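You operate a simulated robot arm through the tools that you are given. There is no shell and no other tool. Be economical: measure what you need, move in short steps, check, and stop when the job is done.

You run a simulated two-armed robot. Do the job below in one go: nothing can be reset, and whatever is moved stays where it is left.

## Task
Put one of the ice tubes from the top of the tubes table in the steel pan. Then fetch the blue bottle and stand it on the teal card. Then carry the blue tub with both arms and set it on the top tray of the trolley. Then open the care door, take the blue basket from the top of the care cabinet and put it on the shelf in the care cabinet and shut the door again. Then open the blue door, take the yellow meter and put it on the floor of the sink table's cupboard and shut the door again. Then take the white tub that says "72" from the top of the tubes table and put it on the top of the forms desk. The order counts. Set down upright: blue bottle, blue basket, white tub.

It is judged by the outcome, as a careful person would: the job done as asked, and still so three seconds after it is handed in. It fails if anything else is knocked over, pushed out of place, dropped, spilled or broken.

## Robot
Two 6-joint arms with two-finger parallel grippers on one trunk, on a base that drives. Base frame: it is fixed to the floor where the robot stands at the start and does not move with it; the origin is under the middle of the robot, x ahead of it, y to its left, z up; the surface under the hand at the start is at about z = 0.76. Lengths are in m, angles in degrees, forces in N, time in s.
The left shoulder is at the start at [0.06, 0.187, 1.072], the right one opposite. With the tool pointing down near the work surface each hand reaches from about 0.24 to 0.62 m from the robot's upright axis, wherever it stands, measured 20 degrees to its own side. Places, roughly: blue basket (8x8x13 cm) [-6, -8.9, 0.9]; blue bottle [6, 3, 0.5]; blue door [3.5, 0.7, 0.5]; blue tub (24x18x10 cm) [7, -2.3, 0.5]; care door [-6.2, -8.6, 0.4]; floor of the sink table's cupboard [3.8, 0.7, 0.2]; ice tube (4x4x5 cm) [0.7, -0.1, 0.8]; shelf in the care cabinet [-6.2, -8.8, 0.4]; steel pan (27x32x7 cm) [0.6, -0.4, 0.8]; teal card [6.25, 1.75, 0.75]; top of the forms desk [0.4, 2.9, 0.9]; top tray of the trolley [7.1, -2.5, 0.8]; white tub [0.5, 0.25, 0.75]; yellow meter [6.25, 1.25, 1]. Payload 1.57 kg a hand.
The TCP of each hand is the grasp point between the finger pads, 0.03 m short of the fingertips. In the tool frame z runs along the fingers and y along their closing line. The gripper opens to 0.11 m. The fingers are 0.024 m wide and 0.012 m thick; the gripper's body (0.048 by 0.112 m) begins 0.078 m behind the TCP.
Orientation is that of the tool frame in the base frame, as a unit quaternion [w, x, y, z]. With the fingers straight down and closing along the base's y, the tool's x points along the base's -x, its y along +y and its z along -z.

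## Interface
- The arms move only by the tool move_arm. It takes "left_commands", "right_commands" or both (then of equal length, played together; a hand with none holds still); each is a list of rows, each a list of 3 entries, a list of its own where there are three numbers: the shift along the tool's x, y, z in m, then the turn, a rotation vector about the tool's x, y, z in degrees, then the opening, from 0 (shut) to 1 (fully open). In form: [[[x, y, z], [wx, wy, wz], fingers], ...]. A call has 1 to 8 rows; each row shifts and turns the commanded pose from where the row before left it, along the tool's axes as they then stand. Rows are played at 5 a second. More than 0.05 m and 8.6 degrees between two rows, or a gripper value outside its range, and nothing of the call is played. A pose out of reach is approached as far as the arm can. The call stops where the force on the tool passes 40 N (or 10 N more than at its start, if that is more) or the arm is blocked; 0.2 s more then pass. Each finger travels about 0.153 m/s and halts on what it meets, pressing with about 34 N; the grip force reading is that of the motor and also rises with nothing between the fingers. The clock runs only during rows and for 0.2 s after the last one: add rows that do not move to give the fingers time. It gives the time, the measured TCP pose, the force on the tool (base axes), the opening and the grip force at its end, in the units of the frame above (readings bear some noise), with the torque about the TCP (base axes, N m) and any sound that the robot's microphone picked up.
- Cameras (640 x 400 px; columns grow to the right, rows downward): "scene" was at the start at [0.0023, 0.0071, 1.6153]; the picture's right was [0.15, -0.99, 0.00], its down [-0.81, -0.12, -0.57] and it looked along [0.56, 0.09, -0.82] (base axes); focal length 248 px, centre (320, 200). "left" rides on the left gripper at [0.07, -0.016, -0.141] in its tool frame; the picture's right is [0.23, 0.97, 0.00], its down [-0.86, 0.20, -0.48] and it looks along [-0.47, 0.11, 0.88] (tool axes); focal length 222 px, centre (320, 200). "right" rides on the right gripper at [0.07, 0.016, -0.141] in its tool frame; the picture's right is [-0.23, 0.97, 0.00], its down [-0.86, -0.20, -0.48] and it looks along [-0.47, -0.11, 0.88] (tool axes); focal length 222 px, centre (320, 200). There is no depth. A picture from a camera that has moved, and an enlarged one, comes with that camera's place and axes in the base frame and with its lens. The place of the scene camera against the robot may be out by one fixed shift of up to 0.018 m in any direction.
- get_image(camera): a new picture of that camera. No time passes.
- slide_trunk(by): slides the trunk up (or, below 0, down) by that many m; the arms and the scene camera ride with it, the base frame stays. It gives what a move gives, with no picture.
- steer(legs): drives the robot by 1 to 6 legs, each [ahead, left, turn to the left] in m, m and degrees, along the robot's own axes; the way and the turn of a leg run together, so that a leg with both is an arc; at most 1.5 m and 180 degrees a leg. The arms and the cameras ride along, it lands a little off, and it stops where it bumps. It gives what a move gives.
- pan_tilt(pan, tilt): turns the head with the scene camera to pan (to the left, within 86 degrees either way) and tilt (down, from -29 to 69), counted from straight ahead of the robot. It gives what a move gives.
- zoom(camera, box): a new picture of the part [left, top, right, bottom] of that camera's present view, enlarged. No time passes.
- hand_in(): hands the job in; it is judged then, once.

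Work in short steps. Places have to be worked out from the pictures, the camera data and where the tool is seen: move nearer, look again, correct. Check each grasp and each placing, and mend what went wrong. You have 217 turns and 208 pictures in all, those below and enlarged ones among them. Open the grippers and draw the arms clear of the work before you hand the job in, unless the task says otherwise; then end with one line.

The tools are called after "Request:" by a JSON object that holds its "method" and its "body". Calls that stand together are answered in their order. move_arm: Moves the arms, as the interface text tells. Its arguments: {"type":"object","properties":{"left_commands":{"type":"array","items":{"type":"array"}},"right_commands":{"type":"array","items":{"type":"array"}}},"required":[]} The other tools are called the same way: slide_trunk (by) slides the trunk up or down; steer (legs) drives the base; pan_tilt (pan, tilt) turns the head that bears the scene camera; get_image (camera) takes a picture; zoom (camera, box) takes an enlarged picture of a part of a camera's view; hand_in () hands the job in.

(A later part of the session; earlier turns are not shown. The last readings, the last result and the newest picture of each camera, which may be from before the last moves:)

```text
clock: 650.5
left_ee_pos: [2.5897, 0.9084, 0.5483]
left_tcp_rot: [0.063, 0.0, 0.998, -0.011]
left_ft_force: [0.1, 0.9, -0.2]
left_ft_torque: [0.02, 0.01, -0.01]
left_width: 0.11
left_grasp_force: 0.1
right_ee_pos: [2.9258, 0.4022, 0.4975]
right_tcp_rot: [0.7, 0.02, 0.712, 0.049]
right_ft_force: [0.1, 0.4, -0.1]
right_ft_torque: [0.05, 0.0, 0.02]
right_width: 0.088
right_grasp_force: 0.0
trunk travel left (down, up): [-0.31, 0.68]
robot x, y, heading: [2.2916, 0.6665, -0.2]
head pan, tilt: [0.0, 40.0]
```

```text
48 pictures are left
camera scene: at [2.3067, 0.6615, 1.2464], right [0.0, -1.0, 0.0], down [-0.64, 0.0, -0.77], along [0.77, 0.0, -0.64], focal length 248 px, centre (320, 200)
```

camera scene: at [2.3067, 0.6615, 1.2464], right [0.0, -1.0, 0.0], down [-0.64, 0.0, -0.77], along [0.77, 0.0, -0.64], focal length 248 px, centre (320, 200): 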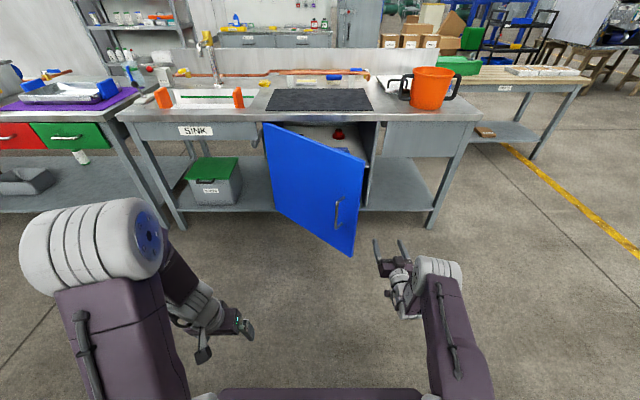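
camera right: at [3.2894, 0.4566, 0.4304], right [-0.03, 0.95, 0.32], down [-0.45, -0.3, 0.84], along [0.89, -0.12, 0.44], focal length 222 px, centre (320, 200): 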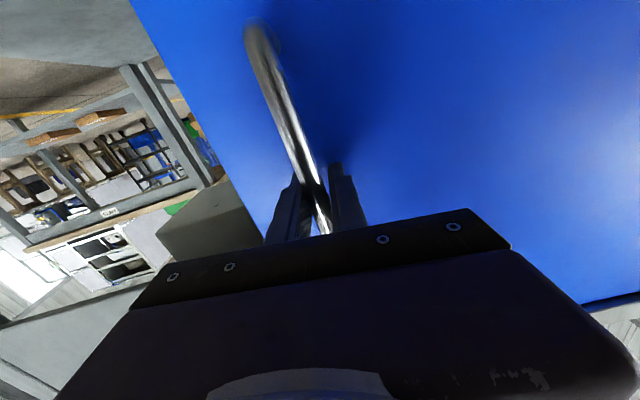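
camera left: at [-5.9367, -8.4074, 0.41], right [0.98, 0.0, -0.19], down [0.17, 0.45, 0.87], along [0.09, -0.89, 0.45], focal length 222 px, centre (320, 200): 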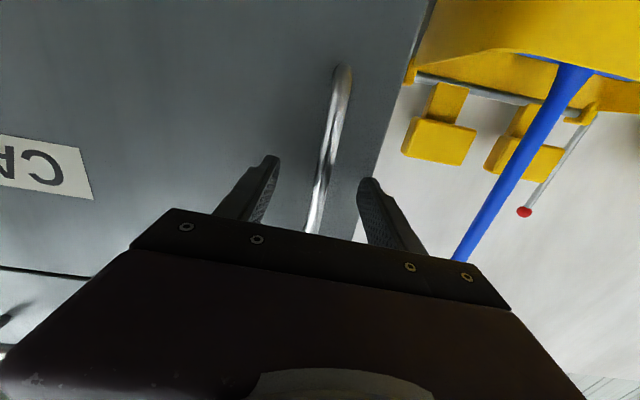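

Now the closed right hand goes past the leaf's free edge and sweeps left to open it wide.

Request:
{"method": "move_arm", "body": {"right_commands": [[[0, 0, 0], [0, 0, 0], 0.4], [[0, 0, 0], [0, 0, 0], 0], [[0, 0, 0], [0, 0, 0], 0]]}}

Request:
{"method": "steer", "body": {"legs": [[0.24, 0, 0]]}}

Request:
{"method": "steer", "body": {"legs": [[0, 0.25, 0]]}}

Request:
{"method": "steer", "body": {"legs": [[0, 0.25, 0]]}}

Request:
{"method": "get_image", "body": {"camera": "scene"}}

```text
clock: 651.3
left_ee_pos: [2.5884, 0.9095, 0.5482]
left_tcp_rot: [0.064, 0.001, 0.998, -0.011]
left_ft_force: [0.4, -0.2, 0.0]
left_ft_torque: [-0.03, 0.0, -0.01]
left_width: 0.11
left_grasp_force: 0.0
right_ee_pos: [2.9264, 0.4015, 0.4961]
right_tcp_rot: [0.7, 0.021, 0.712, 0.049]
right_ft_force: [0.2, 0.5, -0.4]
right_ft_torque: [0.02, 0.05, 0.03]
right_width: 0.0
right_grasp_force: 21.3
trunk travel left (down, up): [-0.31, 0.68]
robot x, y, heading: [2.2888, 0.6712, -0.3]
head pan, tilt: [0.0, 40.0]
```

```text
clock: 653.1
left_ee_pos: [2.8317, 0.9072, 0.5474]
left_tcp_rot: [0.064, 0.001, 0.998, -0.011]
left_ft_force: [0.5, 0.7, 0.6]
left_ft_torque: [0.0, 0.07, -0.02]
left_width: 0.1101
left_grasp_force: 0.1
right_ee_pos: [3.1664, 0.4014, 0.4959]
right_tcp_rot: [0.7, 0.021, 0.712, 0.048]
right_ft_force: [-0.8, -0.2, 0.0]
right_ft_torque: [0.01, -0.01, -0.01]
right_width: 0.0
right_grasp_force: 21.2
trunk travel left (down, up): [-0.31, 0.68]
robot x, y, heading: [2.5321, 0.6642, -0.3]
head pan, tilt: [0.0, 40.0]
```

```text
clock: 654.3
left_ee_pos: [2.8339, 1.004, 0.5487]
left_tcp_rot: [0.065, 0.003, 0.998, -0.011]
left_ft_force: [-0.1, -1.2, 0.2]
left_ft_torque: [0.01, 0.03, 0.03]
left_width: 0.1101
left_grasp_force: 0.1
right_ee_pos: [3.1632, 0.4834, 0.4943]
right_tcp_rot: [0.7, 0.037, 0.712, 0.037]
right_ft_force: [0.3, 0.7, -0.1]
right_ft_torque: [-0.03, -0.01, 0.01]
right_width: 0.0
right_grasp_force: 20.9
trunk travel left (down, up): [-0.31, 0.68]
robot x, y, heading: [2.5287, 0.7667, -0.2]
head pan, tilt: [0.0, 40.0]
stopped in leg 1: the force on the tool passed its limit at 104 N (the readings are from after the stop); the commanded pose is now the measured one
```

```text
clock: 655.1
left_ee_pos: [2.8325, 1.0133, 0.5484]
left_tcp_rot: [0.064, 0.005, 0.998, -0.011]
left_ft_force: [-0.2, -0.4, 0.9]
left_ft_torque: [-0.06, 0.02, 0.01]
left_width: 0.1098
left_grasp_force: 0.1
right_ee_pos: [3.1598, 0.4839, 0.4941]
right_tcp_rot: [0.701, 0.045, 0.711, 0.028]
right_ft_force: [-2.4, -1.9, 2.5]
right_ft_torque: [-0.02, 0.1, 0.16]
right_width: 0.0
right_grasp_force: 21.5
trunk travel left (down, up): [-0.31, 0.68]
robot x, y, heading: [2.5336, 0.7744, -0.7]
head pan, tilt: [0.0, 40.0]
stopped in leg 1: the force on the tool passed its limit at 56 N (the readings are from after the stop); the commanded pose is now the measured one
```

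```text
47 pictures are left
camera scene: at [2.5485, 0.77, 1.2465], right [-0.01, -1.0, 0.0], down [-0.64, 0.01, -0.77], along [0.77, -0.01, -0.64], focal length 248 px, centre (320, 200)
```

scene: 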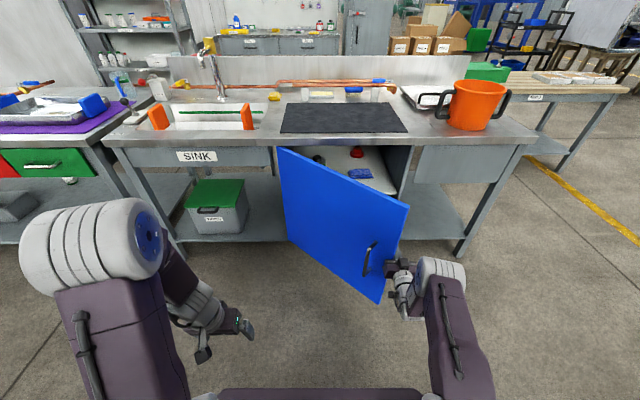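

I contacted the leaf edge-on and it swung back a little (~37°). I re-approach deeper behind the edge and push with slower arm motion.

Request:
{"method": "steer", "body": {"legs": [[0, -0.1, 0.5], [0.1, 0, 0]]}}

Request:
{"method": "move_arm", "body": {"right_commands": [[[0, 0.03, 0], [0, 0, 0], 0], [[0, 0.03, 0], [0, 0, 0], 0], [[0, 0.02, 0], [0, 0, 0], 0], [[0, 0.02, 0], [0, 0, 0], 0], [[0, 0.02, 0], [0, 0, 0], 0], [[0, 0.02, 0], [0, 0, 0], 0], [[0, 0.02, 0], [0, 0, 0], 0], [[0, 0.02, 0], [0, 0, 0], 0]]}}

Request:
{"method": "get_image", "body": {"camera": "scene"}}

```text
clock: 657.0
left_ee_pos: [2.9318, 0.9149, 0.5487]
left_tcp_rot: [0.064, 0.002, 0.998, -0.011]
left_ft_force: [-0.4, -0.4, 0.5]
left_ft_torque: [-0.01, 0.01, 0.02]
left_width: 0.1101
left_grasp_force: 0.1
right_ee_pos: [3.2631, 0.3877, 0.4936]
right_tcp_rot: [0.7, 0.042, 0.712, 0.033]
right_ft_force: [0.2, -0.1, -0.1]
right_ft_torque: [-0.01, 0.03, 0.02]
right_width: 0.0
right_grasp_force: 21.6
trunk travel left (down, up): [-0.31, 0.68]
robot x, y, heading: [2.6334, 0.6756, -0.6]
head pan, tilt: [0.0, 40.0]
```

```text
clock: 658.8
left_ee_pos: [2.9307, 0.9155, 0.5483]
left_tcp_rot: [0.065, 0.002, 0.998, -0.011]
left_ft_force: [-0.4, 0.4, 0.4]
left_ft_torque: [0.01, -0.02, -0.01]
left_width: 0.1099
left_grasp_force: 0.0
right_ee_pos: [3.2624, 0.3884, 0.4939]
right_tcp_rot: [0.7, 0.042, 0.712, 0.032]
right_ft_force: [0.4, -0.1, -0.5]
right_ft_torque: [-0.02, 0.01, -0.03]
right_width: 0.0
right_grasp_force: 21.5
right hand out of reach, approached as far as the arm can: row 1, 2, 3, 4, 5, 6, 7, 8
trunk travel left (down, up): [-0.31, 0.68]
robot x, y, heading: [2.6306, 0.6706, -0.3]
head pan, tilt: [0.0, 40.0]
```

```text
46 pictures are left
camera scene: at [2.649, 0.6691, 1.2464], right [-0.01, -1.0, 0.0], down [-0.64, 0.0, -0.77], along [0.77, -0.01, -0.64], focal length 248 px, centre (320, 200)
```

scene: 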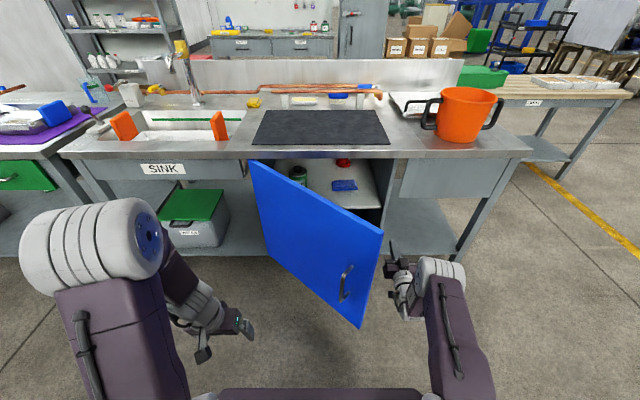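

The arm can't slide sideways in this pose; I push by the base from this deeper position.

Request:
{"method": "steer", "body": {"legs": [[0, 0.2, 0]]}}

Request:
{"method": "steer", "body": {"legs": [[0, 0.2, 0]]}}

Request:
{"method": "steer", "body": {"legs": [[0, 0.2, 0]]}}

Request:
{"method": "get_image", "body": {"camera": "scene"}}

```text
clock: 660.3
left_ee_pos: [2.9444, 1.0512, 0.5489]
left_tcp_rot: [0.064, 0.032, 0.997, -0.013]
left_ft_force: [0.3, 0.8, -0.8]
left_ft_torque: [0.0, 0.02, 0.02]
left_width: 0.1103
left_grasp_force: 0.1
right_ee_pos: [3.2366, 0.4914, 0.4912]
right_tcp_rot: [0.698, 0.075, 0.712, 0.003]
right_ft_force: [0.7, -0.1, 0.3]
right_ft_torque: [0.01, -0.01, 0.03]
right_width: 0.0
right_grasp_force: 21.1
trunk travel left (down, up): [-0.31, 0.68]
robot x, y, heading: [2.63, 0.8295, -3.7]
head pan, tilt: [0.0, 40.0]
stopped in leg 1: the robot was blocked; the commanded pose is now the measured one
```

```text
clock: 661.1
left_ee_pos: [2.9447, 1.057, 0.5481]
left_tcp_rot: [0.064, 0.034, 0.997, -0.014]
left_ft_force: [0.6, 0.1, 0.4]
left_ft_torque: [-0.02, 0.01, -0.01]
left_width: 0.1103
left_grasp_force: 0.2
right_ee_pos: [3.2326, 0.4915, 0.4896]
right_tcp_rot: [0.697, 0.081, 0.712, -0.002]
right_ft_force: [0.4, 0.1, -0.6]
right_ft_torque: [-0.02, 0.01, 0.03]
right_width: 0.0
right_grasp_force: 21.1
trunk travel left (down, up): [-0.31, 0.68]
robot x, y, heading: [2.6284, 0.8344, -4.1]
head pan, tilt: [0.0, 40.0]
stopped in leg 1: the robot was blocked; the commanded pose is now the measured one
```

```text
clock: 661.9
left_ee_pos: [2.9466, 1.0676, 0.5484]
left_tcp_rot: [0.064, 0.037, 0.997, -0.015]
left_ft_force: [-0.6, 0.1, -0.2]
left_ft_torque: [-0.02, 0.01, 0.03]
left_width: 0.11
left_grasp_force: 0.0
right_ee_pos: [3.2273, 0.4925, 0.4879]
right_tcp_rot: [0.695, 0.09, 0.713, -0.01]
right_ft_force: [-0.6, -0.3, -0.5]
right_ft_torque: [0.0, -0.02, -0.02]
right_width: 0.0
right_grasp_force: 21.4
trunk travel left (down, up): [-0.31, 0.68]
robot x, y, heading: [2.6326, 0.8453, -4.4]
head pan, tilt: [0.0, 40.0]
stopped in leg 1: the robot was blocked; the commanded pose is now the measured one
```

```text
45 pictures are left
camera scene: at [2.6471, 0.8418, 1.2463], right [-0.08, -1.0, 0.0], down [-0.64, 0.05, -0.77], along [0.76, -0.06, -0.64], focal length 248 px, centre (320, 200)
```

scene: 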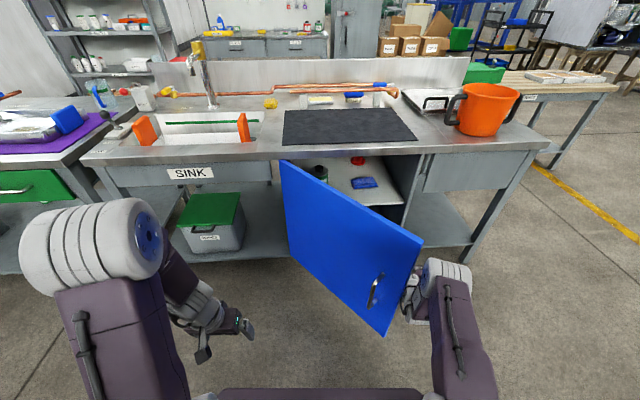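

As with the care door, I back 0.1 m first and then sweep.

Request:
{"method": "steer", "body": {"legs": [[-0.1, -0.03, 4.4]]}}

Request:
{"method": "steer", "body": {"legs": [[0, 0.2, 0]]}}

Request:
{"method": "steer", "body": {"legs": [[0, 0.2, 0]]}}

Request:
{"method": "get_image", "body": {"camera": "scene"}}

```text
clock: 663.1
left_ee_pos: [2.8252, 1.0656, 0.5486]
left_tcp_rot: [0.064, -0.002, 0.998, -0.013]
left_ft_force: [-0.1, 1.0, -0.5]
left_ft_torque: [-0.04, -0.02, 0.0]
left_width: 0.1099
left_grasp_force: 0.1
right_ee_pos: [3.1501, 0.5156, 0.488]
right_tcp_rot: [0.696, 0.062, 0.715, 0.017]
right_ft_force: [-0.5, -0.8, -0.4]
right_ft_torque: [-0.03, -0.02, 0.01]
right_width: 0.0
right_grasp_force: 21.5
trunk travel left (down, up): [-0.31, 0.68]
robot x, y, heading: [2.5295, 0.821, -0.3]
head pan, tilt: [0.0, 40.0]
```

```text
clock: 664.7
left_ee_pos: [2.8298, 1.265, 0.5489]
left_tcp_rot: [0.065, 0.002, 0.998, -0.012]
left_ft_force: [-1.0, 0.2, -0.6]
left_ft_torque: [-0.03, -0.01, -0.02]
left_width: 0.1097
left_grasp_force: 0.1
right_ee_pos: [3.1501, 0.7101, 0.4876]
right_tcp_rot: [0.695, 0.064, 0.716, 0.014]
right_ft_force: [0.0, 0.2, 0.0]
right_ft_torque: [0.02, -0.01, 0.01]
right_width: 0.0
right_grasp_force: 21.2
trunk travel left (down, up): [-0.31, 0.68]
robot x, y, heading: [2.5251, 1.0222, -0.6]
head pan, tilt: [0.0, 40.0]
```

```text
clock: 666.3
left_ee_pos: [2.8288, 1.4656, 0.5483]
left_tcp_rot: [0.064, -0.001, 0.998, -0.012]
left_ft_force: [0.8, 0.3, 0.0]
left_ft_torque: [-0.03, -0.05, 0.01]
left_width: 0.1098
left_grasp_force: 0.1
right_ee_pos: [3.1518, 0.9128, 0.4882]
right_tcp_rot: [0.695, 0.063, 0.716, 0.016]
right_ft_force: [0.2, 0.0, 0.1]
right_ft_torque: [-0.03, 0.02, -0.03]
right_width: 0.0
right_grasp_force: 21.3
trunk travel left (down, up): [-0.31, 0.68]
robot x, y, heading: [2.5331, 1.2187, -0.2]
head pan, tilt: [0.0, 40.0]
```

```text
44 pictures are left
camera scene: at [2.5473, 1.2192, 1.2464], right [0.0, -1.0, 0.0], down [-0.64, 0.0, -0.77], along [0.77, 0.0, -0.64], focal length 248 px, centre (320, 200)
```

scene: 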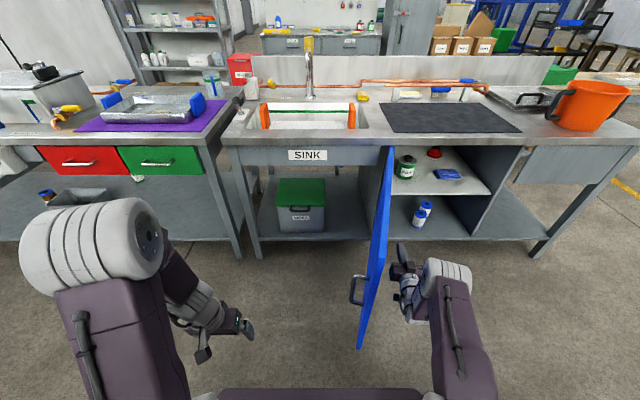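

The cupboard is open (~88°). One more nudge, then I leave along -y, fold the right hand and raise the trunk to fetch the meter.

Request:
{"method": "steer", "body": {"legs": [[0, 0.07, 0]]}}

Request:
{"method": "steer", "body": {"legs": [[-0.05, -1.2, 0], [0, -1.2, 0]]}}

Request:
{"method": "move_arm", "body": {"right_commands": [[[0, 0, 0], [0, 8.2, 0], 0.5], [[0, 0, -0.02], [0, 8.2, 0], 1], [[0.01, 0, -0.03], [0, 8.2, 0], 1], [[0.02, 0, -0.03], [0, 8.2, 0], 1], [[0.02, 0, -0.03], [0, 8.2, 0], 1], [[0.03, 0, -0.02], [0, 8.2, 0], 1], [[0.03, 0, -0.02], [0, 8.2, 0], 1], [[0.04, 0, -0.02], [0, 8.2, 0], 1]]}}

Request:
{"method": "slide_trunk", "body": {"by": 0.4}}

Request:
{"method": "slide_trunk", "body": {"by": 0.2}}

Request:
{"method": "steer", "body": {"legs": [[0, -0.8, 0], [1.45, 0, 0], [1.4, 0, 0], [0, 0, 90]]}}

Request:
{"method": "pan_tilt", "body": {"pan": 0, "tilt": 30}}

Request:
{"method": "get_image", "body": {"camera": "scene"}}

```text
clock: 667.3
left_ee_pos: [2.829, 1.5186, 0.5492]
left_tcp_rot: [0.065, 0.0, 0.998, -0.011]
left_ft_force: [0.1, -0.3, 0.5]
left_ft_torque: [0.02, 0.02, 0.01]
left_width: 0.1101
left_grasp_force: 0.2
right_ee_pos: [3.1515, 0.9581, 0.4877]
right_tcp_rot: [0.695, 0.072, 0.715, 0.006]
right_ft_force: [0.0, 0.5, 0.0]
right_ft_torque: [-0.01, 0.01, 0.01]
right_width: 0.0
right_grasp_force: 21.1
trunk travel left (down, up): [-0.31, 0.68]
robot x, y, heading: [2.5287, 1.2766, -0.2]
head pan, tilt: [0.0, 40.0]
stopped in leg 1: the robot was blocked; the commanded pose is now the measured one
```

```text
clock: 678.8
left_ee_pos: [2.7075, -0.8406, 0.5493]
left_tcp_rot: [0.064, 0.03, 0.997, -0.013]
left_ft_force: [1.0, 0.1, -0.3]
left_ft_torque: [0.03, -0.03, -0.01]
left_width: 0.1099
left_grasp_force: 0.1
right_ee_pos: [2.9938, -1.4207, 0.4884]
right_tcp_rot: [0.695, 0.094, 0.713, -0.016]
right_ft_force: [0.0, 0.0, -0.3]
right_ft_torque: [-0.04, 0.02, 0.0]
right_width: 0.0
right_grasp_force: 21.4
trunk travel left (down, up): [-0.31, 0.68]
robot x, y, heading: [2.3921, -1.0667, -3.7]
head pan, tilt: [0.0, 40.0]
```

```text
clock: 680.6
left_ee_pos: [2.7073, -0.8396, 0.5486]
left_tcp_rot: [0.064, 0.031, 0.997, -0.014]
left_ft_force: [0.2, 0.0, 0.3]
left_ft_torque: [-0.01, -0.02, -0.02]
left_width: 0.1099
left_grasp_force: 0.0
right_ee_pos: [2.7549, -1.3812, 0.4735]
right_tcp_rot: [0.197, 0.086, 0.976, 0.038]
right_ft_force: [-0.3, -1.0, -0.2]
right_ft_torque: [0.02, 0.03, 0.0]
right_width: 0.11
right_grasp_force: 0.1
trunk travel left (down, up): [-0.31, 0.68]
robot x, y, heading: [2.396, -1.0607, -3.5]
head pan, tilt: [0.0, 40.0]
```

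```text
clock: 684.4
left_ee_pos: [2.7083, -0.8406, 0.9487]
left_tcp_rot: [0.064, 0.031, 0.997, -0.014]
left_ft_force: [0.1, -0.3, 0.8]
left_ft_torque: [0.02, 0.01, -0.03]
left_width: 0.1101
left_grasp_force: 0.1
right_ee_pos: [2.7563, -1.3819, 0.873]
right_tcp_rot: [0.199, 0.087, 0.975, 0.037]
right_ft_force: [0.2, -0.8, 0.4]
right_ft_torque: [0.01, 0.0, 0.01]
right_width: 0.1101
right_grasp_force: 0.0
trunk travel left (down, up): [-0.71, 0.28]
robot x, y, heading: [2.3947, -1.0653, -3.5]
head pan, tilt: [0.0, 40.0]
```

```text
clock: 686.6
left_ee_pos: [2.7065, -0.8409, 1.1493]
left_tcp_rot: [0.064, 0.031, 0.997, -0.014]
left_ft_force: [0.1, 0.0, 0.5]
left_ft_torque: [0.0, -0.03, 0.03]
left_width: 0.1101
left_grasp_force: 0.1
right_ee_pos: [2.7544, -1.3813, 1.0736]
right_tcp_rot: [0.198, 0.087, 0.976, 0.038]
right_ft_force: [-0.1, 0.2, -0.3]
right_ft_torque: [0.03, 0.03, 0.02]
right_width: 0.1098
right_grasp_force: 0.2
trunk travel left (down, up): [-0.91, 0.08]
robot x, y, heading: [2.3936, -1.0615, -3.6]
head pan, tilt: [0.0, 40.0]
```

```text
clock: 708.1
left_ee_pos: [4.948, -1.7719, 1.1488]
left_tcp_rot: [0.056, -0.681, 0.729, 0.035]
left_ft_force: [1.3, 0.0, 0.3]
left_ft_torque: [0.05, 0.03, -0.02]
left_width: 0.11
left_grasp_force: 0.0
right_ee_pos: [5.4892, -1.729, 1.0731]
right_tcp_rot: [0.115, -0.625, 0.754, 0.167]
right_ft_force: [0.1, 0.0, 0.0]
right_ft_torque: [-0.03, -0.04, -0.03]
right_width: 0.1101
right_grasp_force: 0.0
trunk travel left (down, up): [-0.91, 0.08]
robot x, y, heading: [5.1689, -2.0873, 85.9]
head pan, tilt: [0.0, 40.0]
```

```text
clock: 708.9
left_ee_pos: [4.9475, -1.7725, 1.149]
left_tcp_rot: [0.055, -0.682, 0.728, 0.035]
left_ft_force: [-0.3, -0.1, -0.5]
left_ft_torque: [0.02, 0.01, 0.01]
left_width: 0.1098
left_grasp_force: 0.1
right_ee_pos: [5.4896, -1.7286, 1.0728]
right_tcp_rot: [0.115, -0.626, 0.753, 0.166]
right_ft_force: [1.2, -0.3, -0.4]
right_ft_torque: [0.0, -0.02, -0.01]
right_width: 0.11
right_grasp_force: 0.0
trunk travel left (down, up): [-0.91, 0.08]
robot x, y, heading: [5.1735, -2.0883, 85.9]
head pan, tilt: [0.0, 30.0]
```

```text
43 pictures are left
camera scene: at [5.163, -2.0605, 1.8617], right [1.0, -0.07, 0.0], down [-0.04, -0.5, -0.87], along [0.06, 0.86, -0.5], focal length 248 px, centre (320, 200)
```

scene: 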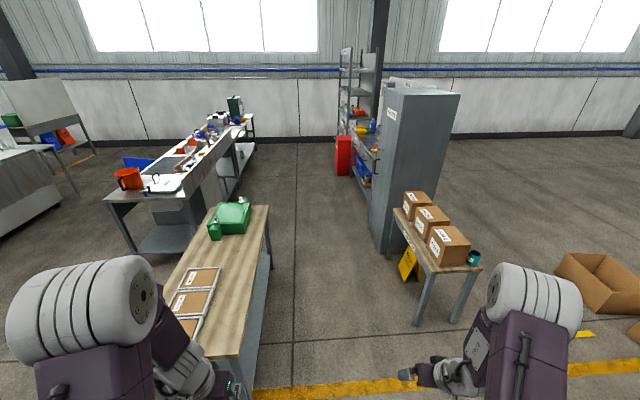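

I centre in the lane (x≈5.4), drive up to y≈0.97 and turn to the bench.

Request:
{"method": "steer", "body": {"legs": [[0, -0.22, 4.1], [1.4, 0, 0], [1.4, 0, 0], [0.2, 0, 0], [0, 0, -90]]}}

Request:
{"method": "pan_tilt", "body": {"pan": 10, "tilt": 45}}

Request:
{"method": "get_image", "body": {"camera": "scene"}}

```text
clock: 728.7
left_ee_pos: [5.6576, 1.1382, 1.1489]
left_tcp_rot: [0.065, -0.001, 0.998, -0.012]
left_ft_force: [-0.7, 0.1, 0.0]
left_ft_torque: [0.0, 0.0, -0.04]
left_width: 0.1099
left_grasp_force: 0.1
right_ee_pos: [5.7389, 0.5998, 1.0722]
right_tcp_rot: [0.197, 0.055, 0.978, 0.044]
right_ft_force: [-1.0, -0.1, 0.5]
right_ft_torque: [0.03, -0.04, 0.04]
right_width: 0.1101
right_grasp_force: 0.1
trunk travel left (down, up): [-0.91, 0.08]
robot x, y, heading: [5.3608, 0.8928, 0.2]
head pan, tilt: [0.0, 30.0]
```

```text
clock: 729.5
left_ee_pos: [5.6563, 1.1366, 1.1488]
left_tcp_rot: [0.064, -0.001, 0.998, -0.012]
left_ft_force: [-0.7, 0.2, 0.0]
left_ft_torque: [0.01, 0.01, 0.05]
left_width: 0.1101
left_grasp_force: 0.1
right_ee_pos: [5.7409, 0.5994, 1.0735]
right_tcp_rot: [0.198, 0.056, 0.978, 0.044]
right_ft_force: [-0.3, 0.2, 0.0]
right_ft_torque: [0.02, -0.02, -0.02]
right_width: 0.1099
right_grasp_force: 0.1
trunk travel left (down, up): [-0.91, 0.08]
robot x, y, heading: [5.3591, 0.8924, -0.3]
head pan, tilt: [10.0, 45.0]
```

```text
42 pictures are left
camera scene: at [5.3707, 0.9039, 1.8392], right [0.17, -0.99, 0.0], down [-0.7, -0.12, -0.71], along [0.7, 0.12, -0.71], focal length 248 px, centre (320, 200)
```

scene: 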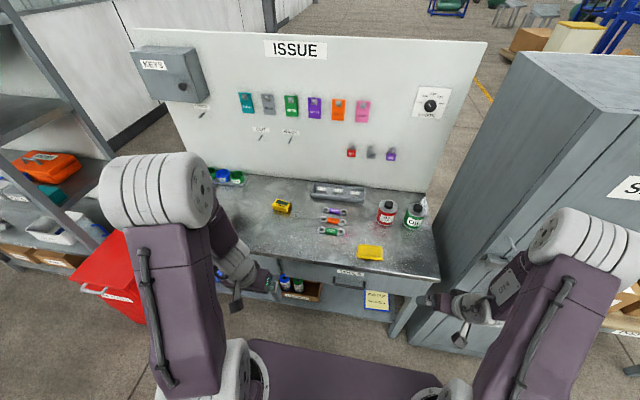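

Request:
{"method": "zoom", "body": {"camera": "scene", "box": [250, 180, 410, 280]}}

```text
4.00 times, centred on (330, 230) of scene
camera zoom: at [5.3707, 0.9039, 1.8392], right [0.17, -0.99, 0.0], down [-0.7, -0.12, -0.71], along [0.7, 0.12, -0.71], focal length 993 px, centre (280, 80)
```

zoom: 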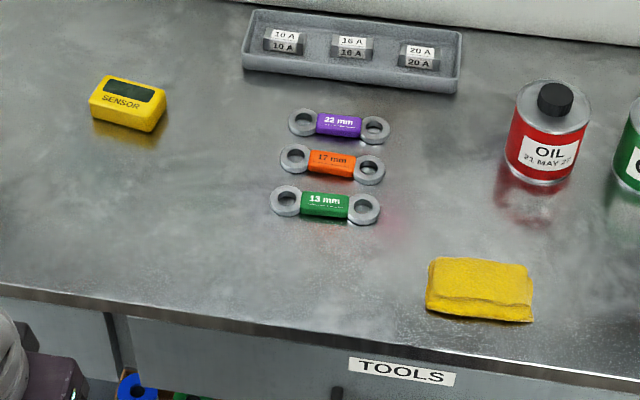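

The meter is the yellow SENSOR unit at ≈(6.254,1.263), ~9 cm long along y. I pitch the left hand to ~37° below level and drive closer.

Request:
{"method": "move_arm", "body": {"left_commands": [[[-0.04, 0, 0.025], [0, 0, 0], 1], [[-0.04, 0, 0.025], [0, 0, 0], 1], [[-0.04, 0, 0.025], [0, 0, 0], 1], [[-0.015, 0, 0.025], [0, -8, 0], 1], [[-0.012, 0, 0.028], [0, -8, 0], 1], [[-0.012, 0, 0.028], [0, -8, 0], 1], [[-0.012, 0, 0.028], [0, -8, 0], 1], [[-0.01, 0, 0.02], [0, -8, 0], 1]]}}

Request:
{"method": "move_arm", "body": {"left_commands": [[[0, 0, 0], [0, -6, 0], 1], [[0, 0, 0], [0, 0, 0], 1]]}}

Request:
{"method": "steer", "body": {"legs": [[0.15, 0.11, 0]]}}

Request:
{"method": "get_image", "body": {"camera": "left"}}

```text
clock: 731.3
left_ee_pos: [5.8573, 1.1064, 1.0173]
left_tcp_rot: [0.325, -0.009, 0.944, -0.051]
left_ft_force: [0.5, 0.0, -0.5]
left_ft_torque: [0.02, -0.01, -0.01]
left_width: 0.1098
left_grasp_force: 0.0
left hand out of reach, approached as far as the arm can: row 4, 5, 6, 8
right_ee_pos: [5.7406, 0.6003, 1.0724]
right_tcp_rot: [0.196, 0.055, 0.978, 0.045]
right_ft_force: [0.1, 0.0, -0.4]
right_ft_torque: [-0.01, 0.02, 0.01]
right_width: 0.11
right_grasp_force: 0.1
trunk travel left (down, up): [-0.91, 0.08]
robot x, y, heading: [5.3599, 0.896, -0.0]
head pan, tilt: [10.0, 45.0]
```

```text
clock: 731.9
left_ee_pos: [5.8738, 1.1058, 1.0216]
left_tcp_rot: [0.373, -0.013, 0.926, -0.057]
left_ft_force: [0.4, 0.2, 0.2]
left_ft_torque: [-0.02, 0.01, -0.03]
left_width: 0.1103
left_grasp_force: 0.0
left hand out of reach, approached as far as the arm can: row 1
right_ee_pos: [5.7397, 0.5994, 1.073]
right_tcp_rot: [0.197, 0.055, 0.978, 0.044]
right_ft_force: [0.7, -0.3, -0.3]
right_ft_torque: [-0.03, 0.03, 0.02]
right_width: 0.1099
right_grasp_force: 0.0
trunk travel left (down, up): [-0.91, 0.08]
robot x, y, heading: [5.3569, 0.8921, -0.3]
head pan, tilt: [10.0, 45.0]
```

```text
clock: 733.5
left_ee_pos: [6.022, 1.2141, 1.0243]
left_tcp_rot: [0.373, -0.014, 0.926, -0.056]
left_ft_force: [-0.1, 0.0, 0.2]
left_ft_torque: [-0.03, -0.01, -0.01]
left_width: 0.1102
left_grasp_force: 0.0
right_ee_pos: [5.8896, 0.7071, 1.0726]
right_tcp_rot: [0.198, 0.054, 0.978, 0.046]
right_ft_force: [-1.0, -0.7, 0.4]
right_ft_torque: [0.03, -0.02, 0.02]
right_width: 0.1099
right_grasp_force: 0.0
trunk travel left (down, up): [-0.91, 0.08]
robot x, y, heading: [5.5111, 0.9995, 0.0]
head pan, tilt: [10.0, 45.0]
```

```text
40 pictures are left
camera left: at [5.8734, 1.207, 1.078], right [-0.15, 0.95, -0.27], down [0.29, 0.3, 0.91], along [0.95, 0.06, -0.32], focal length 222 px, centre (320, 200)
```

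left: 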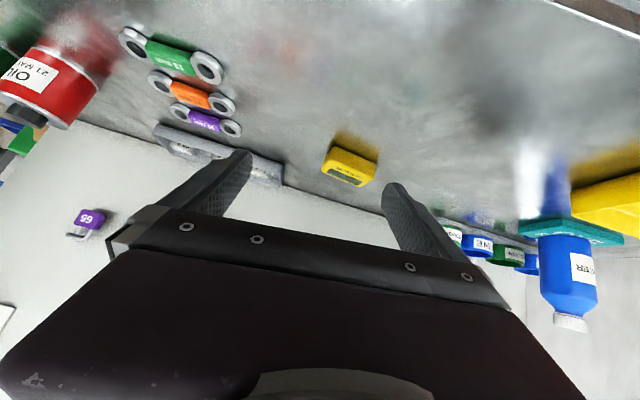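

The bottle still stands on its card. Meter centre ≈(6.252,1.268). I level the hand's roll, drive nearer and look.

Request:
{"method": "move_arm", "body": {"left_commands": [[[0, 0, 0], [-4.7, 0, 4.5], 1], [[0, 0, 0], [0, 0, 0], 1]]}}

Request:
{"method": "steer", "body": {"legs": [[0.19, 0.05, 0]]}}

Request:
{"method": "slide_trunk", "body": {"by": -0.07}}

Request:
{"method": "get_image", "body": {"camera": "left"}}

```text
clock: 734.0
left_ee_pos: [6.0232, 1.2152, 1.0218]
left_tcp_rot: [0.372, -0.014, 0.926, -0.057]
left_ft_force: [0.4, -0.2, 0.9]
left_ft_torque: [-0.02, 0.01, 0.0]
left_width: 0.11
left_grasp_force: 0.1
left hand out of reach, approached as far as the arm can: row 1
right_ee_pos: [5.8905, 0.7077, 1.0736]
right_tcp_rot: [0.197, 0.055, 0.978, 0.044]
right_ft_force: [-0.4, -0.2, -0.3]
right_ft_torque: [-0.02, -0.03, -0.02]
right_width: 0.1102
right_grasp_force: 0.0
trunk travel left (down, up): [-0.91, 0.08]
robot x, y, heading: [5.5121, 1.003, 0.0]
head pan, tilt: [10.0, 45.0]
```

```text
clock: 735.6
left_ee_pos: [6.209, 1.2661, 1.023]
left_tcp_rot: [0.374, -0.015, 0.926, -0.056]
left_ft_force: [-0.2, -0.3, 0.1]
left_ft_torque: [0.02, 0.01, -0.01]
left_width: 0.1098
left_grasp_force: 0.2
right_ee_pos: [6.0756, 0.759, 1.0746]
right_tcp_rot: [0.198, 0.054, 0.978, 0.045]
right_ft_force: [0.3, -0.8, 0.2]
right_ft_torque: [0.04, -0.03, -0.01]
right_width: 0.11
right_grasp_force: 0.1
trunk travel left (down, up): [-0.91, 0.08]
robot x, y, heading: [5.6961, 1.0509, 0.2]
head pan, tilt: [10.0, 45.0]
```

```text
clock: 736.7
left_ee_pos: [6.2102, 1.2654, 0.9525]
left_tcp_rot: [0.373, -0.016, 0.926, -0.056]
left_ft_force: [0.9, -0.6, 0.3]
left_ft_torque: [0.01, 0.0, 0.02]
left_width: 0.1101
left_grasp_force: 0.1
right_ee_pos: [6.0783, 0.7606, 1.0027]
right_tcp_rot: [0.198, 0.054, 0.978, 0.044]
right_ft_force: [-0.6, 0.3, 0.4]
right_ft_torque: [0.02, 0.01, 0.0]
right_width: 0.1101
right_grasp_force: 0.0
trunk travel left (down, up): [-0.84, 0.15]
robot x, y, heading: [5.696, 1.0531, 0.1]
head pan, tilt: [10.0, 45.0]
```

```text
39 pictures are left
camera left: at [6.0617, 1.2593, 1.0069], right [-0.15, 0.95, -0.27], down [0.29, 0.3, 0.91], along [0.95, 0.06, -0.32], focal length 222 px, centre (320, 200)
```

left: 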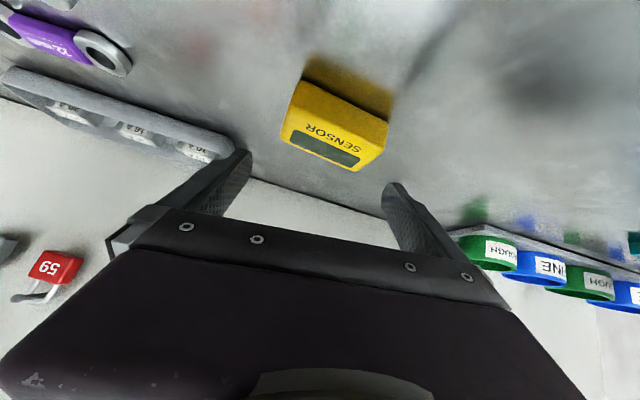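

Meter: x 6.225–6.285, y 1.22–1.308. I retract the right hand a little from the oil can, go 0.042 ahead, lower 0.06 and close.

Request:
{"method": "move_arm", "body": {"right_commands": [[[0.03, 0, -0.03], [0, 0, 0], 1], [[0.03, 0, -0.03], [0, 0, 0], 1], [[0.02, 0, -0.03], [0, 0, 0], 1]]}}

Request:
{"method": "steer", "body": {"legs": [[0.042, 0, 0]]}}

Request:
{"method": "slide_trunk", "body": {"by": -0.045}}

Request:
{"method": "slide_trunk", "body": {"by": -0.015}}

Request:
{"method": "get_image", "body": {"camera": "left"}}

```text
clock: 737.5
left_ee_pos: [6.2106, 1.266, 0.9535]
left_tcp_rot: [0.372, -0.015, 0.927, -0.056]
left_ft_force: [0.1, 0.4, -0.4]
left_ft_torque: [0.04, 0.01, -0.01]
left_width: 0.1099
left_grasp_force: 0.1
right_ee_pos: [6.0059, 0.7309, 1.0387]
right_tcp_rot: [0.195, 0.054, 0.978, 0.047]
right_ft_force: [-0.3, -0.3, -0.9]
right_ft_torque: [0.02, -0.02, 0.04]
right_width: 0.1099
right_grasp_force: 0.1
right hand out of reach, approached as far as the arm can: row 2, 3
trunk travel left (down, up): [-0.84, 0.15]
robot x, y, heading: [5.6986, 1.0529, -0.2]
head pan, tilt: [10.0, 45.0]
```

```text
clock: 738.4
left_ee_pos: [6.246, 1.2666, 0.9553]
left_tcp_rot: [0.375, -0.016, 0.925, -0.057]
left_ft_force: [-0.1, -0.2, 0.2]
left_ft_torque: [-0.02, -0.03, 0.0]
left_width: 0.1103
left_grasp_force: 0.0
right_ee_pos: [6.0423, 0.7327, 1.0413]
right_tcp_rot: [0.198, 0.054, 0.978, 0.047]
right_ft_force: [-0.8, 0.1, -0.1]
right_ft_torque: [0.02, -0.08, -0.02]
right_width: 0.1104
right_grasp_force: 0.0
trunk travel left (down, up): [-0.84, 0.15]
robot x, y, heading: [5.7348, 1.0552, 0.0]
head pan, tilt: [10.0, 45.0]
```

```text
clock: 739.3
left_ee_pos: [6.2534, 1.2668, 0.9062]
left_tcp_rot: [0.371, -0.015, 0.927, -0.057]
left_ft_force: [0.8, -0.3, 0.2]
left_ft_torque: [0.01, -0.01, 0.02]
left_width: 0.1101
left_grasp_force: 0.1
right_ee_pos: [6.0491, 0.7325, 0.993]
right_tcp_rot: [0.195, 0.056, 0.978, 0.046]
right_ft_force: [0.0, 0.5, -1.1]
right_ft_torque: [-0.01, 0.0, 0.0]
right_width: 0.1104
right_grasp_force: 0.1
trunk travel left (down, up): [-0.795, 0.195]
robot x, y, heading: [5.735, 1.0521, 0.2]
head pan, tilt: [10.0, 45.0]
```

```text
clock: 739.9
left_ee_pos: [6.2512, 1.2673, 0.8971]
left_tcp_rot: [0.376, -0.014, 0.925, -0.056]
left_ft_force: [-5.8, 3.8, 27.8]
left_ft_torque: [1.77, -0.17, 0.5]
left_width: 0.11
left_grasp_force: 0.0
right_ee_pos: [6.045, 0.732, 0.9799]
right_tcp_rot: [0.198, 0.054, 0.978, 0.047]
right_ft_force: [-0.2, -0.1, 1.1]
right_ft_torque: [0.0, -0.01, 0.02]
right_width: 0.1099
right_grasp_force: 0.1
trunk travel left (down, up): [-0.78, 0.21]
robot x, y, heading: [5.7398, 1.0515, -0.1]
head pan, tilt: [10.0, 45.0]
```

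```text
38 pictures are left
camera left: at [6.102, 1.2592, 0.9496], right [-0.15, 0.95, -0.27], down [0.28, 0.3, 0.91], along [0.95, 0.06, -0.31], focal length 222 px, centre (320, 200)
```

left: 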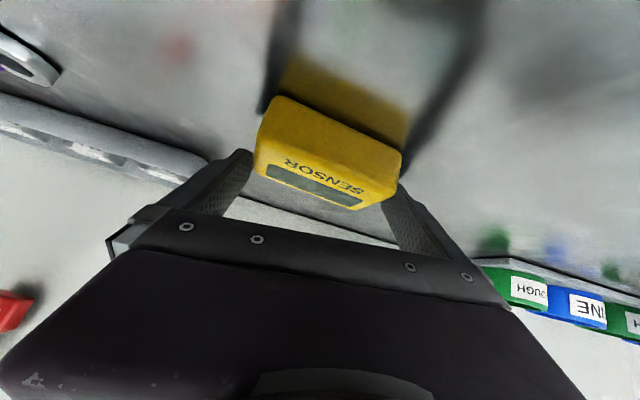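

Left fingertip touches the bench (lever matches the finger). I raise 3 mm, close, and lift to check.

Request:
{"method": "slide_trunk", "body": {"by": 0.004}}

Request:
{"method": "move_arm", "body": {"left_commands": [[[0, 0, 0], [0, 0, 0], 0.7], [[0, 0, 0], [0, 0, 0], 0.5], [[0, 0, 0], [0, 0, 0], 0.5]]}}

Request:
{"method": "slide_trunk", "body": {"by": 0.15}}

Request:
{"method": "get_image", "body": {"camera": "left"}}

```text
clock: 740.4
left_ee_pos: [6.2518, 1.2686, 0.8969]
left_tcp_rot: [0.372, -0.015, 0.926, -0.056]
left_ft_force: [0.9, 5.3, 14.8]
left_ft_torque: [1.09, -0.24, 0.01]
left_width: 0.1099
left_grasp_force: 0.0
right_ee_pos: [6.0458, 0.7326, 0.9828]
right_tcp_rot: [0.197, 0.055, 0.978, 0.046]
right_ft_force: [-0.1, 0.0, -0.3]
right_ft_torque: [-0.01, 0.01, 0.02]
right_width: 0.1098
right_grasp_force: 0.0
trunk travel left (down, up): [-0.784, 0.206]
robot x, y, heading: [5.7374, 1.0548, -0.0]
head pan, tilt: [10.0, 45.0]
```

```text
clock: 741.2
left_ee_pos: [6.2507, 1.2669, 0.8949]
left_tcp_rot: [0.371, -0.015, 0.927, -0.058]
left_ft_force: [-1.9, 9.4, 9.0]
left_ft_torque: [0.78, -0.02, 0.21]
left_width: 0.0929
left_grasp_force: 34.1
right_ee_pos: [6.0456, 0.7327, 0.9842]
right_tcp_rot: [0.196, 0.055, 0.978, 0.046]
right_ft_force: [0.1, -0.9, 0.6]
right_ft_torque: [-0.04, -0.02, -0.01]
right_width: 0.1099
right_grasp_force: 0.1
trunk travel left (down, up): [-0.784, 0.206]
robot x, y, heading: [5.7423, 1.0517, -0.0]
head pan, tilt: [10.0, 45.0]
```

```text
clock: 743.0
left_ee_pos: [6.2524, 1.2664, 1.0455]
left_tcp_rot: [0.371, -0.015, 0.927, -0.056]
left_ft_force: [0.7, -0.6, -1.4]
left_ft_torque: [0.01, -0.03, 0.01]
left_width: 0.093
left_grasp_force: 33.8
right_ee_pos: [6.0476, 0.7322, 1.1329]
right_tcp_rot: [0.196, 0.055, 0.978, 0.046]
right_ft_force: [0.7, -0.8, 0.3]
right_ft_torque: [-0.01, -0.01, 0.01]
right_width: 0.1098
right_grasp_force: 0.1
trunk travel left (down, up): [-0.934, 0.056]
robot x, y, heading: [5.7397, 1.0576, -0.2]
head pan, tilt: [10.0, 45.0]
```

```text
37 pictures are left
camera left: at [6.1039, 1.2595, 1.1005], right [-0.15, 0.95, -0.27], down [0.29, 0.3, 0.91], along [0.94, 0.06, -0.32], focal length 222 px, centre (320, 200)
```

left: 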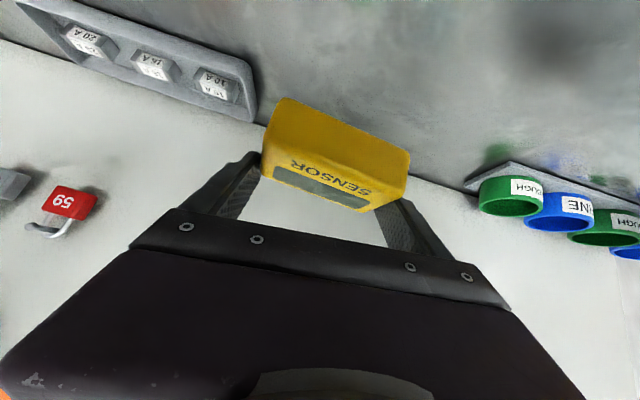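

The meter is held. I carry it back round to the sink cupboard.

Request:
{"method": "steer", "body": {"legs": [[-0.35, 0, 0], [0, 0, -90], [1.4, 0, 0], [1.4, 0, 0], [0.35, 0, 0]]}}

Request:
{"method": "steer", "body": {"legs": [[0, 0, 90], [-1.45, 0, 0], [-1.45, 0, 0]]}}

Request:
{"method": "pan_tilt", "body": {"pan": 10, "tilt": 40}}

```text
clock: 764.1
left_ee_pos: [5.4977, -2.6077, 1.0472]
left_tcp_rot: [0.216, 0.658, 0.652, -0.307]
left_ft_force: [-0.6, -0.3, -1.1]
left_ft_torque: [-0.04, -0.02, -0.04]
left_width: 0.0921
left_grasp_force: 33.7
right_ee_pos: [4.9724, -2.3814, 1.134]
right_tcp_rot: [0.169, 0.743, 0.638, -0.11]
right_ft_force: [0.3, 0.3, 0.5]
right_ft_torque: [0.01, 0.02, -0.03]
right_width: 0.1101
right_grasp_force: 0.1
trunk travel left (down, up): [-0.934, 0.056]
robot x, y, heading: [5.307, -2.0881, -92.4]
head pan, tilt: [10.0, 45.0]
```

```text
clock: 782.0
left_ee_pos: [2.9051, -1.8097, 1.0458]
left_tcp_rot: [0.372, -0.015, 0.926, -0.056]
left_ft_force: [0.2, -0.1, -1.1]
left_ft_torque: [0.02, -0.02, -0.03]
left_width: 0.0915
left_grasp_force: 33.9
right_ee_pos: [2.7002, -2.3433, 1.1344]
right_tcp_rot: [0.194, 0.054, 0.978, 0.046]
right_ft_force: [0.5, -0.2, 0.2]
right_ft_torque: [-0.01, 0.02, 0.0]
right_width: 0.1098
right_grasp_force: 0.1
trunk travel left (down, up): [-0.934, 0.056]
robot x, y, heading: [2.3916, -2.0248, 0.2]
head pan, tilt: [10.0, 45.0]
```

```text
clock: 782.7
left_ee_pos: [2.9034, -1.8092, 1.0461]
left_tcp_rot: [0.371, -0.015, 0.927, -0.057]
left_ft_force: [0.2, -0.4, -2.1]
left_ft_torque: [-0.02, 0.01, -0.01]
left_width: 0.0913
left_grasp_force: 34.4
right_ee_pos: [2.7008, -2.3437, 1.1331]
right_tcp_rot: [0.195, 0.054, 0.978, 0.046]
right_ft_force: [0.1, -0.1, 0.0]
right_ft_torque: [0.01, 0.03, 0.03]
right_width: 0.11
right_grasp_force: 0.0
trunk travel left (down, up): [-0.934, 0.056]
robot x, y, heading: [2.3903, -2.0261, 0.0]
head pan, tilt: [10.0, 40.0]
```

I drive up to y≈0.33 in front of the cupboard, lower the trunk, and look in.

Request:
{"method": "steer", "body": {"legs": [[0, 1.3, 0], [0, 1.05, 0]]}}

Request:
{"method": "slide_trunk", "body": {"by": -0.4}}

Request:
{"method": "slide_trunk", "body": {"by": -0.3}}

Request:
{"method": "get_image", "body": {"camera": "scene"}}

Request:
{"method": "get_image", "body": {"camera": "left"}}

```text
clock: 794.3
left_ee_pos: [2.9302, 0.5491, 1.0471]
left_tcp_rot: [0.372, -0.006, 0.926, -0.06]
left_ft_force: [0.0, 0.5, -1.1]
left_ft_torque: [-0.01, -0.02, -0.01]
left_width: 0.0905
left_grasp_force: 33.5
right_ee_pos: [2.7156, 0.019, 1.1327]
right_tcp_rot: [0.196, 0.066, 0.977, 0.045]
right_ft_force: [0.4, -0.4, -0.3]
right_ft_torque: [0.02, -0.02, -0.01]
right_width: 0.11
right_grasp_force: 0.0
trunk travel left (down, up): [-0.934, 0.056]
robot x, y, heading: [2.4109, 0.345, -1.1]
head pan, tilt: [10.0, 40.0]
```

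```text
clock: 798.1
left_ee_pos: [2.9315, 0.5497, 0.6467]
left_tcp_rot: [0.371, -0.006, 0.927, -0.06]
left_ft_force: [-0.1, 0.6, -1.4]
left_ft_torque: [-0.01, 0.01, 0.0]
left_width: 0.0905
left_grasp_force: 34.2
right_ee_pos: [2.716, 0.0184, 0.7334]
right_tcp_rot: [0.196, 0.064, 0.977, 0.044]
right_ft_force: [0.5, 0.8, 1.9]
right_ft_torque: [0.02, -0.04, 0.0]
right_width: 0.1101
right_grasp_force: 0.0
trunk travel left (down, up): [-0.534, 0.456]
robot x, y, heading: [2.4138, 0.3446, -1.1]
head pan, tilt: [10.0, 40.0]
```

```text
clock: 801.1
left_ee_pos: [2.9292, 0.5489, 0.3465]
left_tcp_rot: [0.372, -0.006, 0.926, -0.06]
left_ft_force: [0.5, -0.3, -1.0]
left_ft_torque: [0.01, 0.0, -0.01]
left_width: 0.0905
left_grasp_force: 34.2
right_ee_pos: [2.7157, 0.0197, 0.4333]
right_tcp_rot: [0.196, 0.064, 0.977, 0.044]
right_ft_force: [0.8, -0.3, 0.4]
right_ft_torque: [0.01, 0.01, 0.0]
right_width: 0.1098
right_grasp_force: 0.2
trunk travel left (down, up): [-0.234, 0.756]
robot x, y, heading: [2.4097, 0.3479, -1.1]
head pan, tilt: [10.0, 40.0]
```

```text
36 pictures are left
camera scene: at [2.4286, 0.3561, 1.1704], right [0.16, -0.99, 0.0], down [-0.64, -0.1, -0.77], along [0.76, 0.12, -0.64], focal length 248 px, centre (320, 200)
```

scene: 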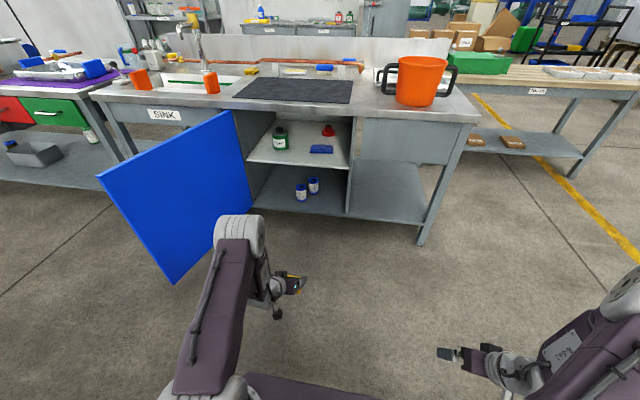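

```text
35 pictures are left
camera left: at [2.7818, 0.5451, 0.4006], right [-0.13, 0.95, -0.27], down [0.3, 0.3, 0.91], along [0.95, 0.04, -0.32], focal length 222 px, centre (320, 200)
```

left: 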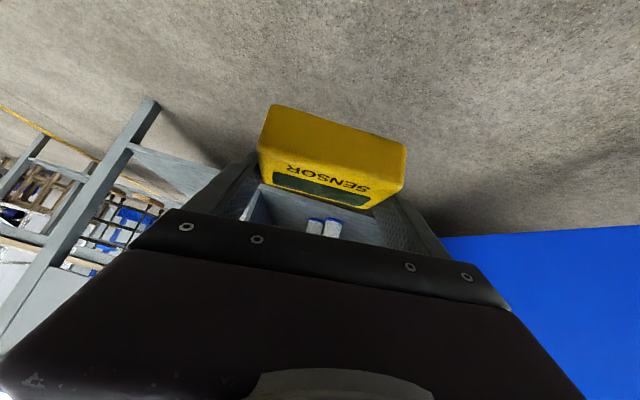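

The cupboard floor is at z≈0.16 with two small bottles; free room at y≈0.40–0.55. I extend the arm, lower, and approach with the hand at y≈0.485.

Request:
{"method": "move_arm", "body": {"left_commands": [[[-0.029, 0, 0.028], [0, 0, 0], 0.5], [[-0.029, 0, 0.028], [0, 0, 0], 0.5], [[-0.029, 0, 0.028], [0, 0, 0], 0.5], [[-0.02, 0, 0.02], [0, 0, 0], 0.5], [[0, 0, 0], [0, 0, 0], 0.5]]}}

Request:
{"method": "slide_trunk", "body": {"by": -0.1}}

Request:
{"method": "steer", "body": {"legs": [[0.33, -0.06, 1.1]]}}

Request:
{"method": "get_image", "body": {"camera": "left"}}

Request:
{"method": "get_image", "body": {"camera": "scene"}}

```text
clock: 802.3
left_ee_pos: [3.0786, 0.5424, 0.345]
left_tcp_rot: [0.371, -0.007, 0.927, -0.059]
left_ft_force: [-0.2, -0.4, -1.6]
left_ft_torque: [0.01, -0.01, -0.01]
left_width: 0.0902
left_grasp_force: 34.2
right_ee_pos: [2.7159, 0.0205, 0.432]
right_tcp_rot: [0.196, 0.065, 0.977, 0.043]
right_ft_force: [0.9, 0.1, 0.6]
right_ft_torque: [-0.06, 0.01, -0.01]
right_width: 0.1097
right_grasp_force: 0.0
trunk travel left (down, up): [-0.234, 0.756]
robot x, y, heading: [2.4108, 0.3454, -1.3]
head pan, tilt: [10.0, 40.0]
```

```text
clock: 803.7
left_ee_pos: [3.0783, 0.5422, 0.2449]
left_tcp_rot: [0.371, -0.006, 0.927, -0.061]
left_ft_force: [0.0, 0.3, -0.7]
left_ft_torque: [0.0, -0.03, 0.0]
left_width: 0.0902
left_grasp_force: 33.6
right_ee_pos: [2.7158, 0.0193, 0.3332]
right_tcp_rot: [0.196, 0.064, 0.977, 0.044]
right_ft_force: [-0.4, -0.1, 0.3]
right_ft_torque: [0.05, 0.01, -0.01]
right_width: 0.1099
right_grasp_force: 0.0
trunk travel left (down, up): [-0.134, 0.856]
robot x, y, heading: [2.4107, 0.3462, -1.4]
head pan, tilt: [10.0, 40.0]
```

```text
clock: 805.9
left_ee_pos: [3.401, 0.494, 0.2435]
left_tcp_rot: [0.372, -0.016, 0.927, -0.056]
left_ft_force: [0.7, -0.2, -1.0]
left_ft_torque: [0.01, 0.01, 0.02]
left_width: 0.0897
left_grasp_force: 33.9
right_ee_pos: [3.0501, -0.0361, 0.3331]
right_tcp_rot: [0.196, 0.054, 0.978, 0.046]
right_ft_force: [0.5, 0.4, -0.9]
right_ft_torque: [0.0, 0.0, 0.05]
right_width: 0.1097
right_grasp_force: 0.0
trunk travel left (down, up): [-0.134, 0.856]
robot x, y, heading: [2.7396, 0.2858, -0.1]
head pan, tilt: [10.0, 40.0]
```

```text
34 pictures are left
camera left: at [3.2518, 0.4874, 0.3], right [-0.15, 0.95, -0.27], down [0.29, 0.3, 0.91], along [0.94, 0.06, -0.32], focal length 222 px, centre (320, 200)
```

left: 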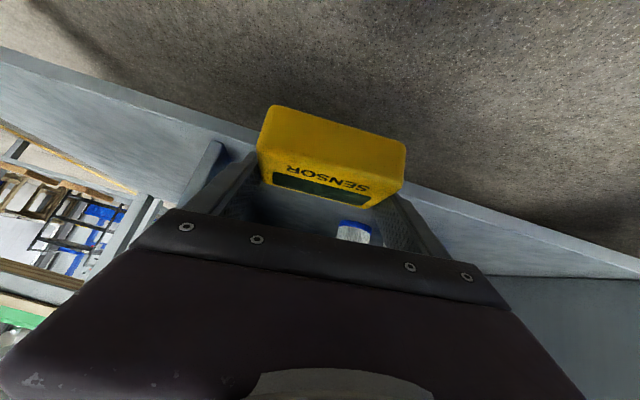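

```text
33 pictures are left
camera scene: at [2.7554, 0.294, 1.0704], right [0.18, -0.98, 0.0], down [-0.63, -0.11, -0.77], along [0.75, 0.14, -0.64], focal length 248 px, centre (320, 200)
```

scene: 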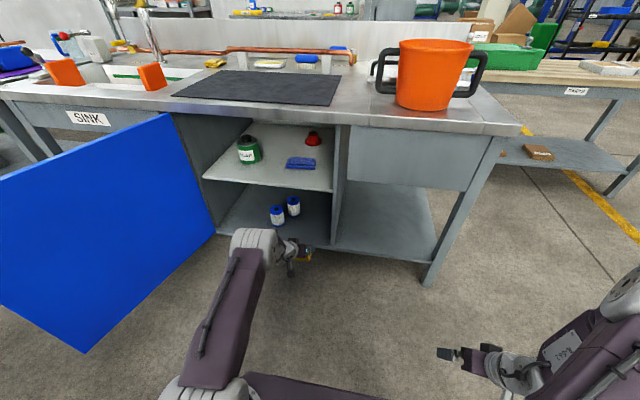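

Clear: floor edge z≈0.17, right wall y≈0.38. I advance 0.18 and lower onto the floor.

Request:
{"method": "steer", "body": {"legs": [[0.18, 0, 0]]}}

Request:
{"method": "slide_trunk", "body": {"by": -0.025}}

Request:
{"method": "slide_trunk", "body": {"by": -0.006}}

Request:
{"method": "get_image", "body": {"camera": "left"}}

```text
clock: 807.4
left_ee_pos: [3.5776, 0.4994, 0.2448]
left_tcp_rot: [0.372, -0.019, 0.926, -0.055]
left_ft_force: [0.0, -0.3, -0.9]
left_ft_torque: [0.0, 0.02, 0.02]
left_width: 0.0899
left_grasp_force: 34.1
right_ee_pos: [3.2297, -0.0338, 0.3343]
right_tcp_rot: [0.195, 0.051, 0.978, 0.047]
right_ft_force: [-0.8, 0.5, -0.3]
right_ft_torque: [-0.03, 0.02, 0.01]
right_width: 0.1101
right_grasp_force: 0.2
trunk travel left (down, up): [-0.134, 0.856]
robot x, y, heading: [2.9221, 0.2901, 0.6]
head pan, tilt: [10.0, 40.0]
```

```text
clock: 808.1
left_ee_pos: [3.5806, 0.4996, 0.2269]
left_tcp_rot: [0.378, -0.018, 0.924, -0.055]
left_ft_force: [3.0, 0.6, 25.4]
left_ft_torque: [1.12, -0.41, -0.13]
left_width: 0.0907
left_grasp_force: 34.2
right_ee_pos: [3.2296, -0.0339, 0.3095]
right_tcp_rot: [0.196, 0.05, 0.978, 0.048]
right_ft_force: [0.3, 0.4, 0.2]
right_ft_torque: [-0.02, -0.03, -0.03]
right_width: 0.1097
right_grasp_force: 0.1
trunk travel left (down, up): [-0.109, 0.881]
robot x, y, heading: [2.9178, 0.2881, 0.8]
head pan, tilt: [10.0, 40.0]
```

```text
clock: 808.5
left_ee_pos: [3.5819, 0.4993, 0.2254]
left_tcp_rot: [0.38, -0.018, 0.923, -0.055]
left_ft_force: [-12.2, -1.9, 23.2]
left_ft_torque: [1.02, 0.53, 0.58]
left_width: 0.0913
left_grasp_force: 33.5
right_ee_pos: [3.2286, -0.034, 0.306]
right_tcp_rot: [0.197, 0.05, 0.978, 0.049]
right_ft_force: [-0.4, -0.8, 0.5]
right_ft_torque: [0.03, -0.01, 0.01]
right_width: 0.1102
right_grasp_force: 0.0
trunk travel left (down, up): [-0.106, 0.884]
robot x, y, heading: [2.9196, 0.2809, 0.6]
head pan, tilt: [10.0, 40.0]
stopped: the force on the tool passed its limit at 45 N (the readings are from after the stop); the commanded pose is now the measured one
```

```text
32 pictures are left
camera left: at [3.432, 0.4915, 0.2776], right [-0.15, 0.95, -0.27], down [0.27, 0.3, 0.91], along [0.95, 0.07, -0.31], focal length 222 px, centre (320, 200)
```

left: 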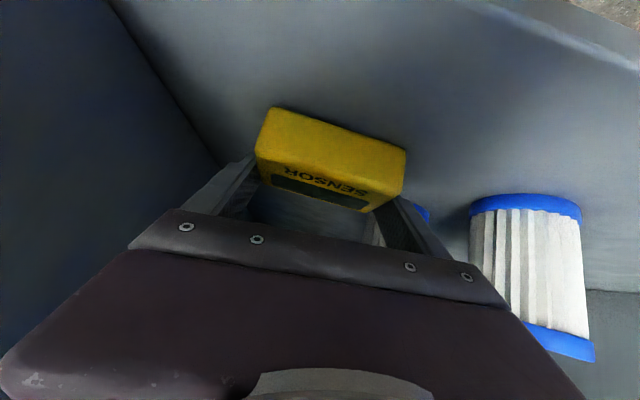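

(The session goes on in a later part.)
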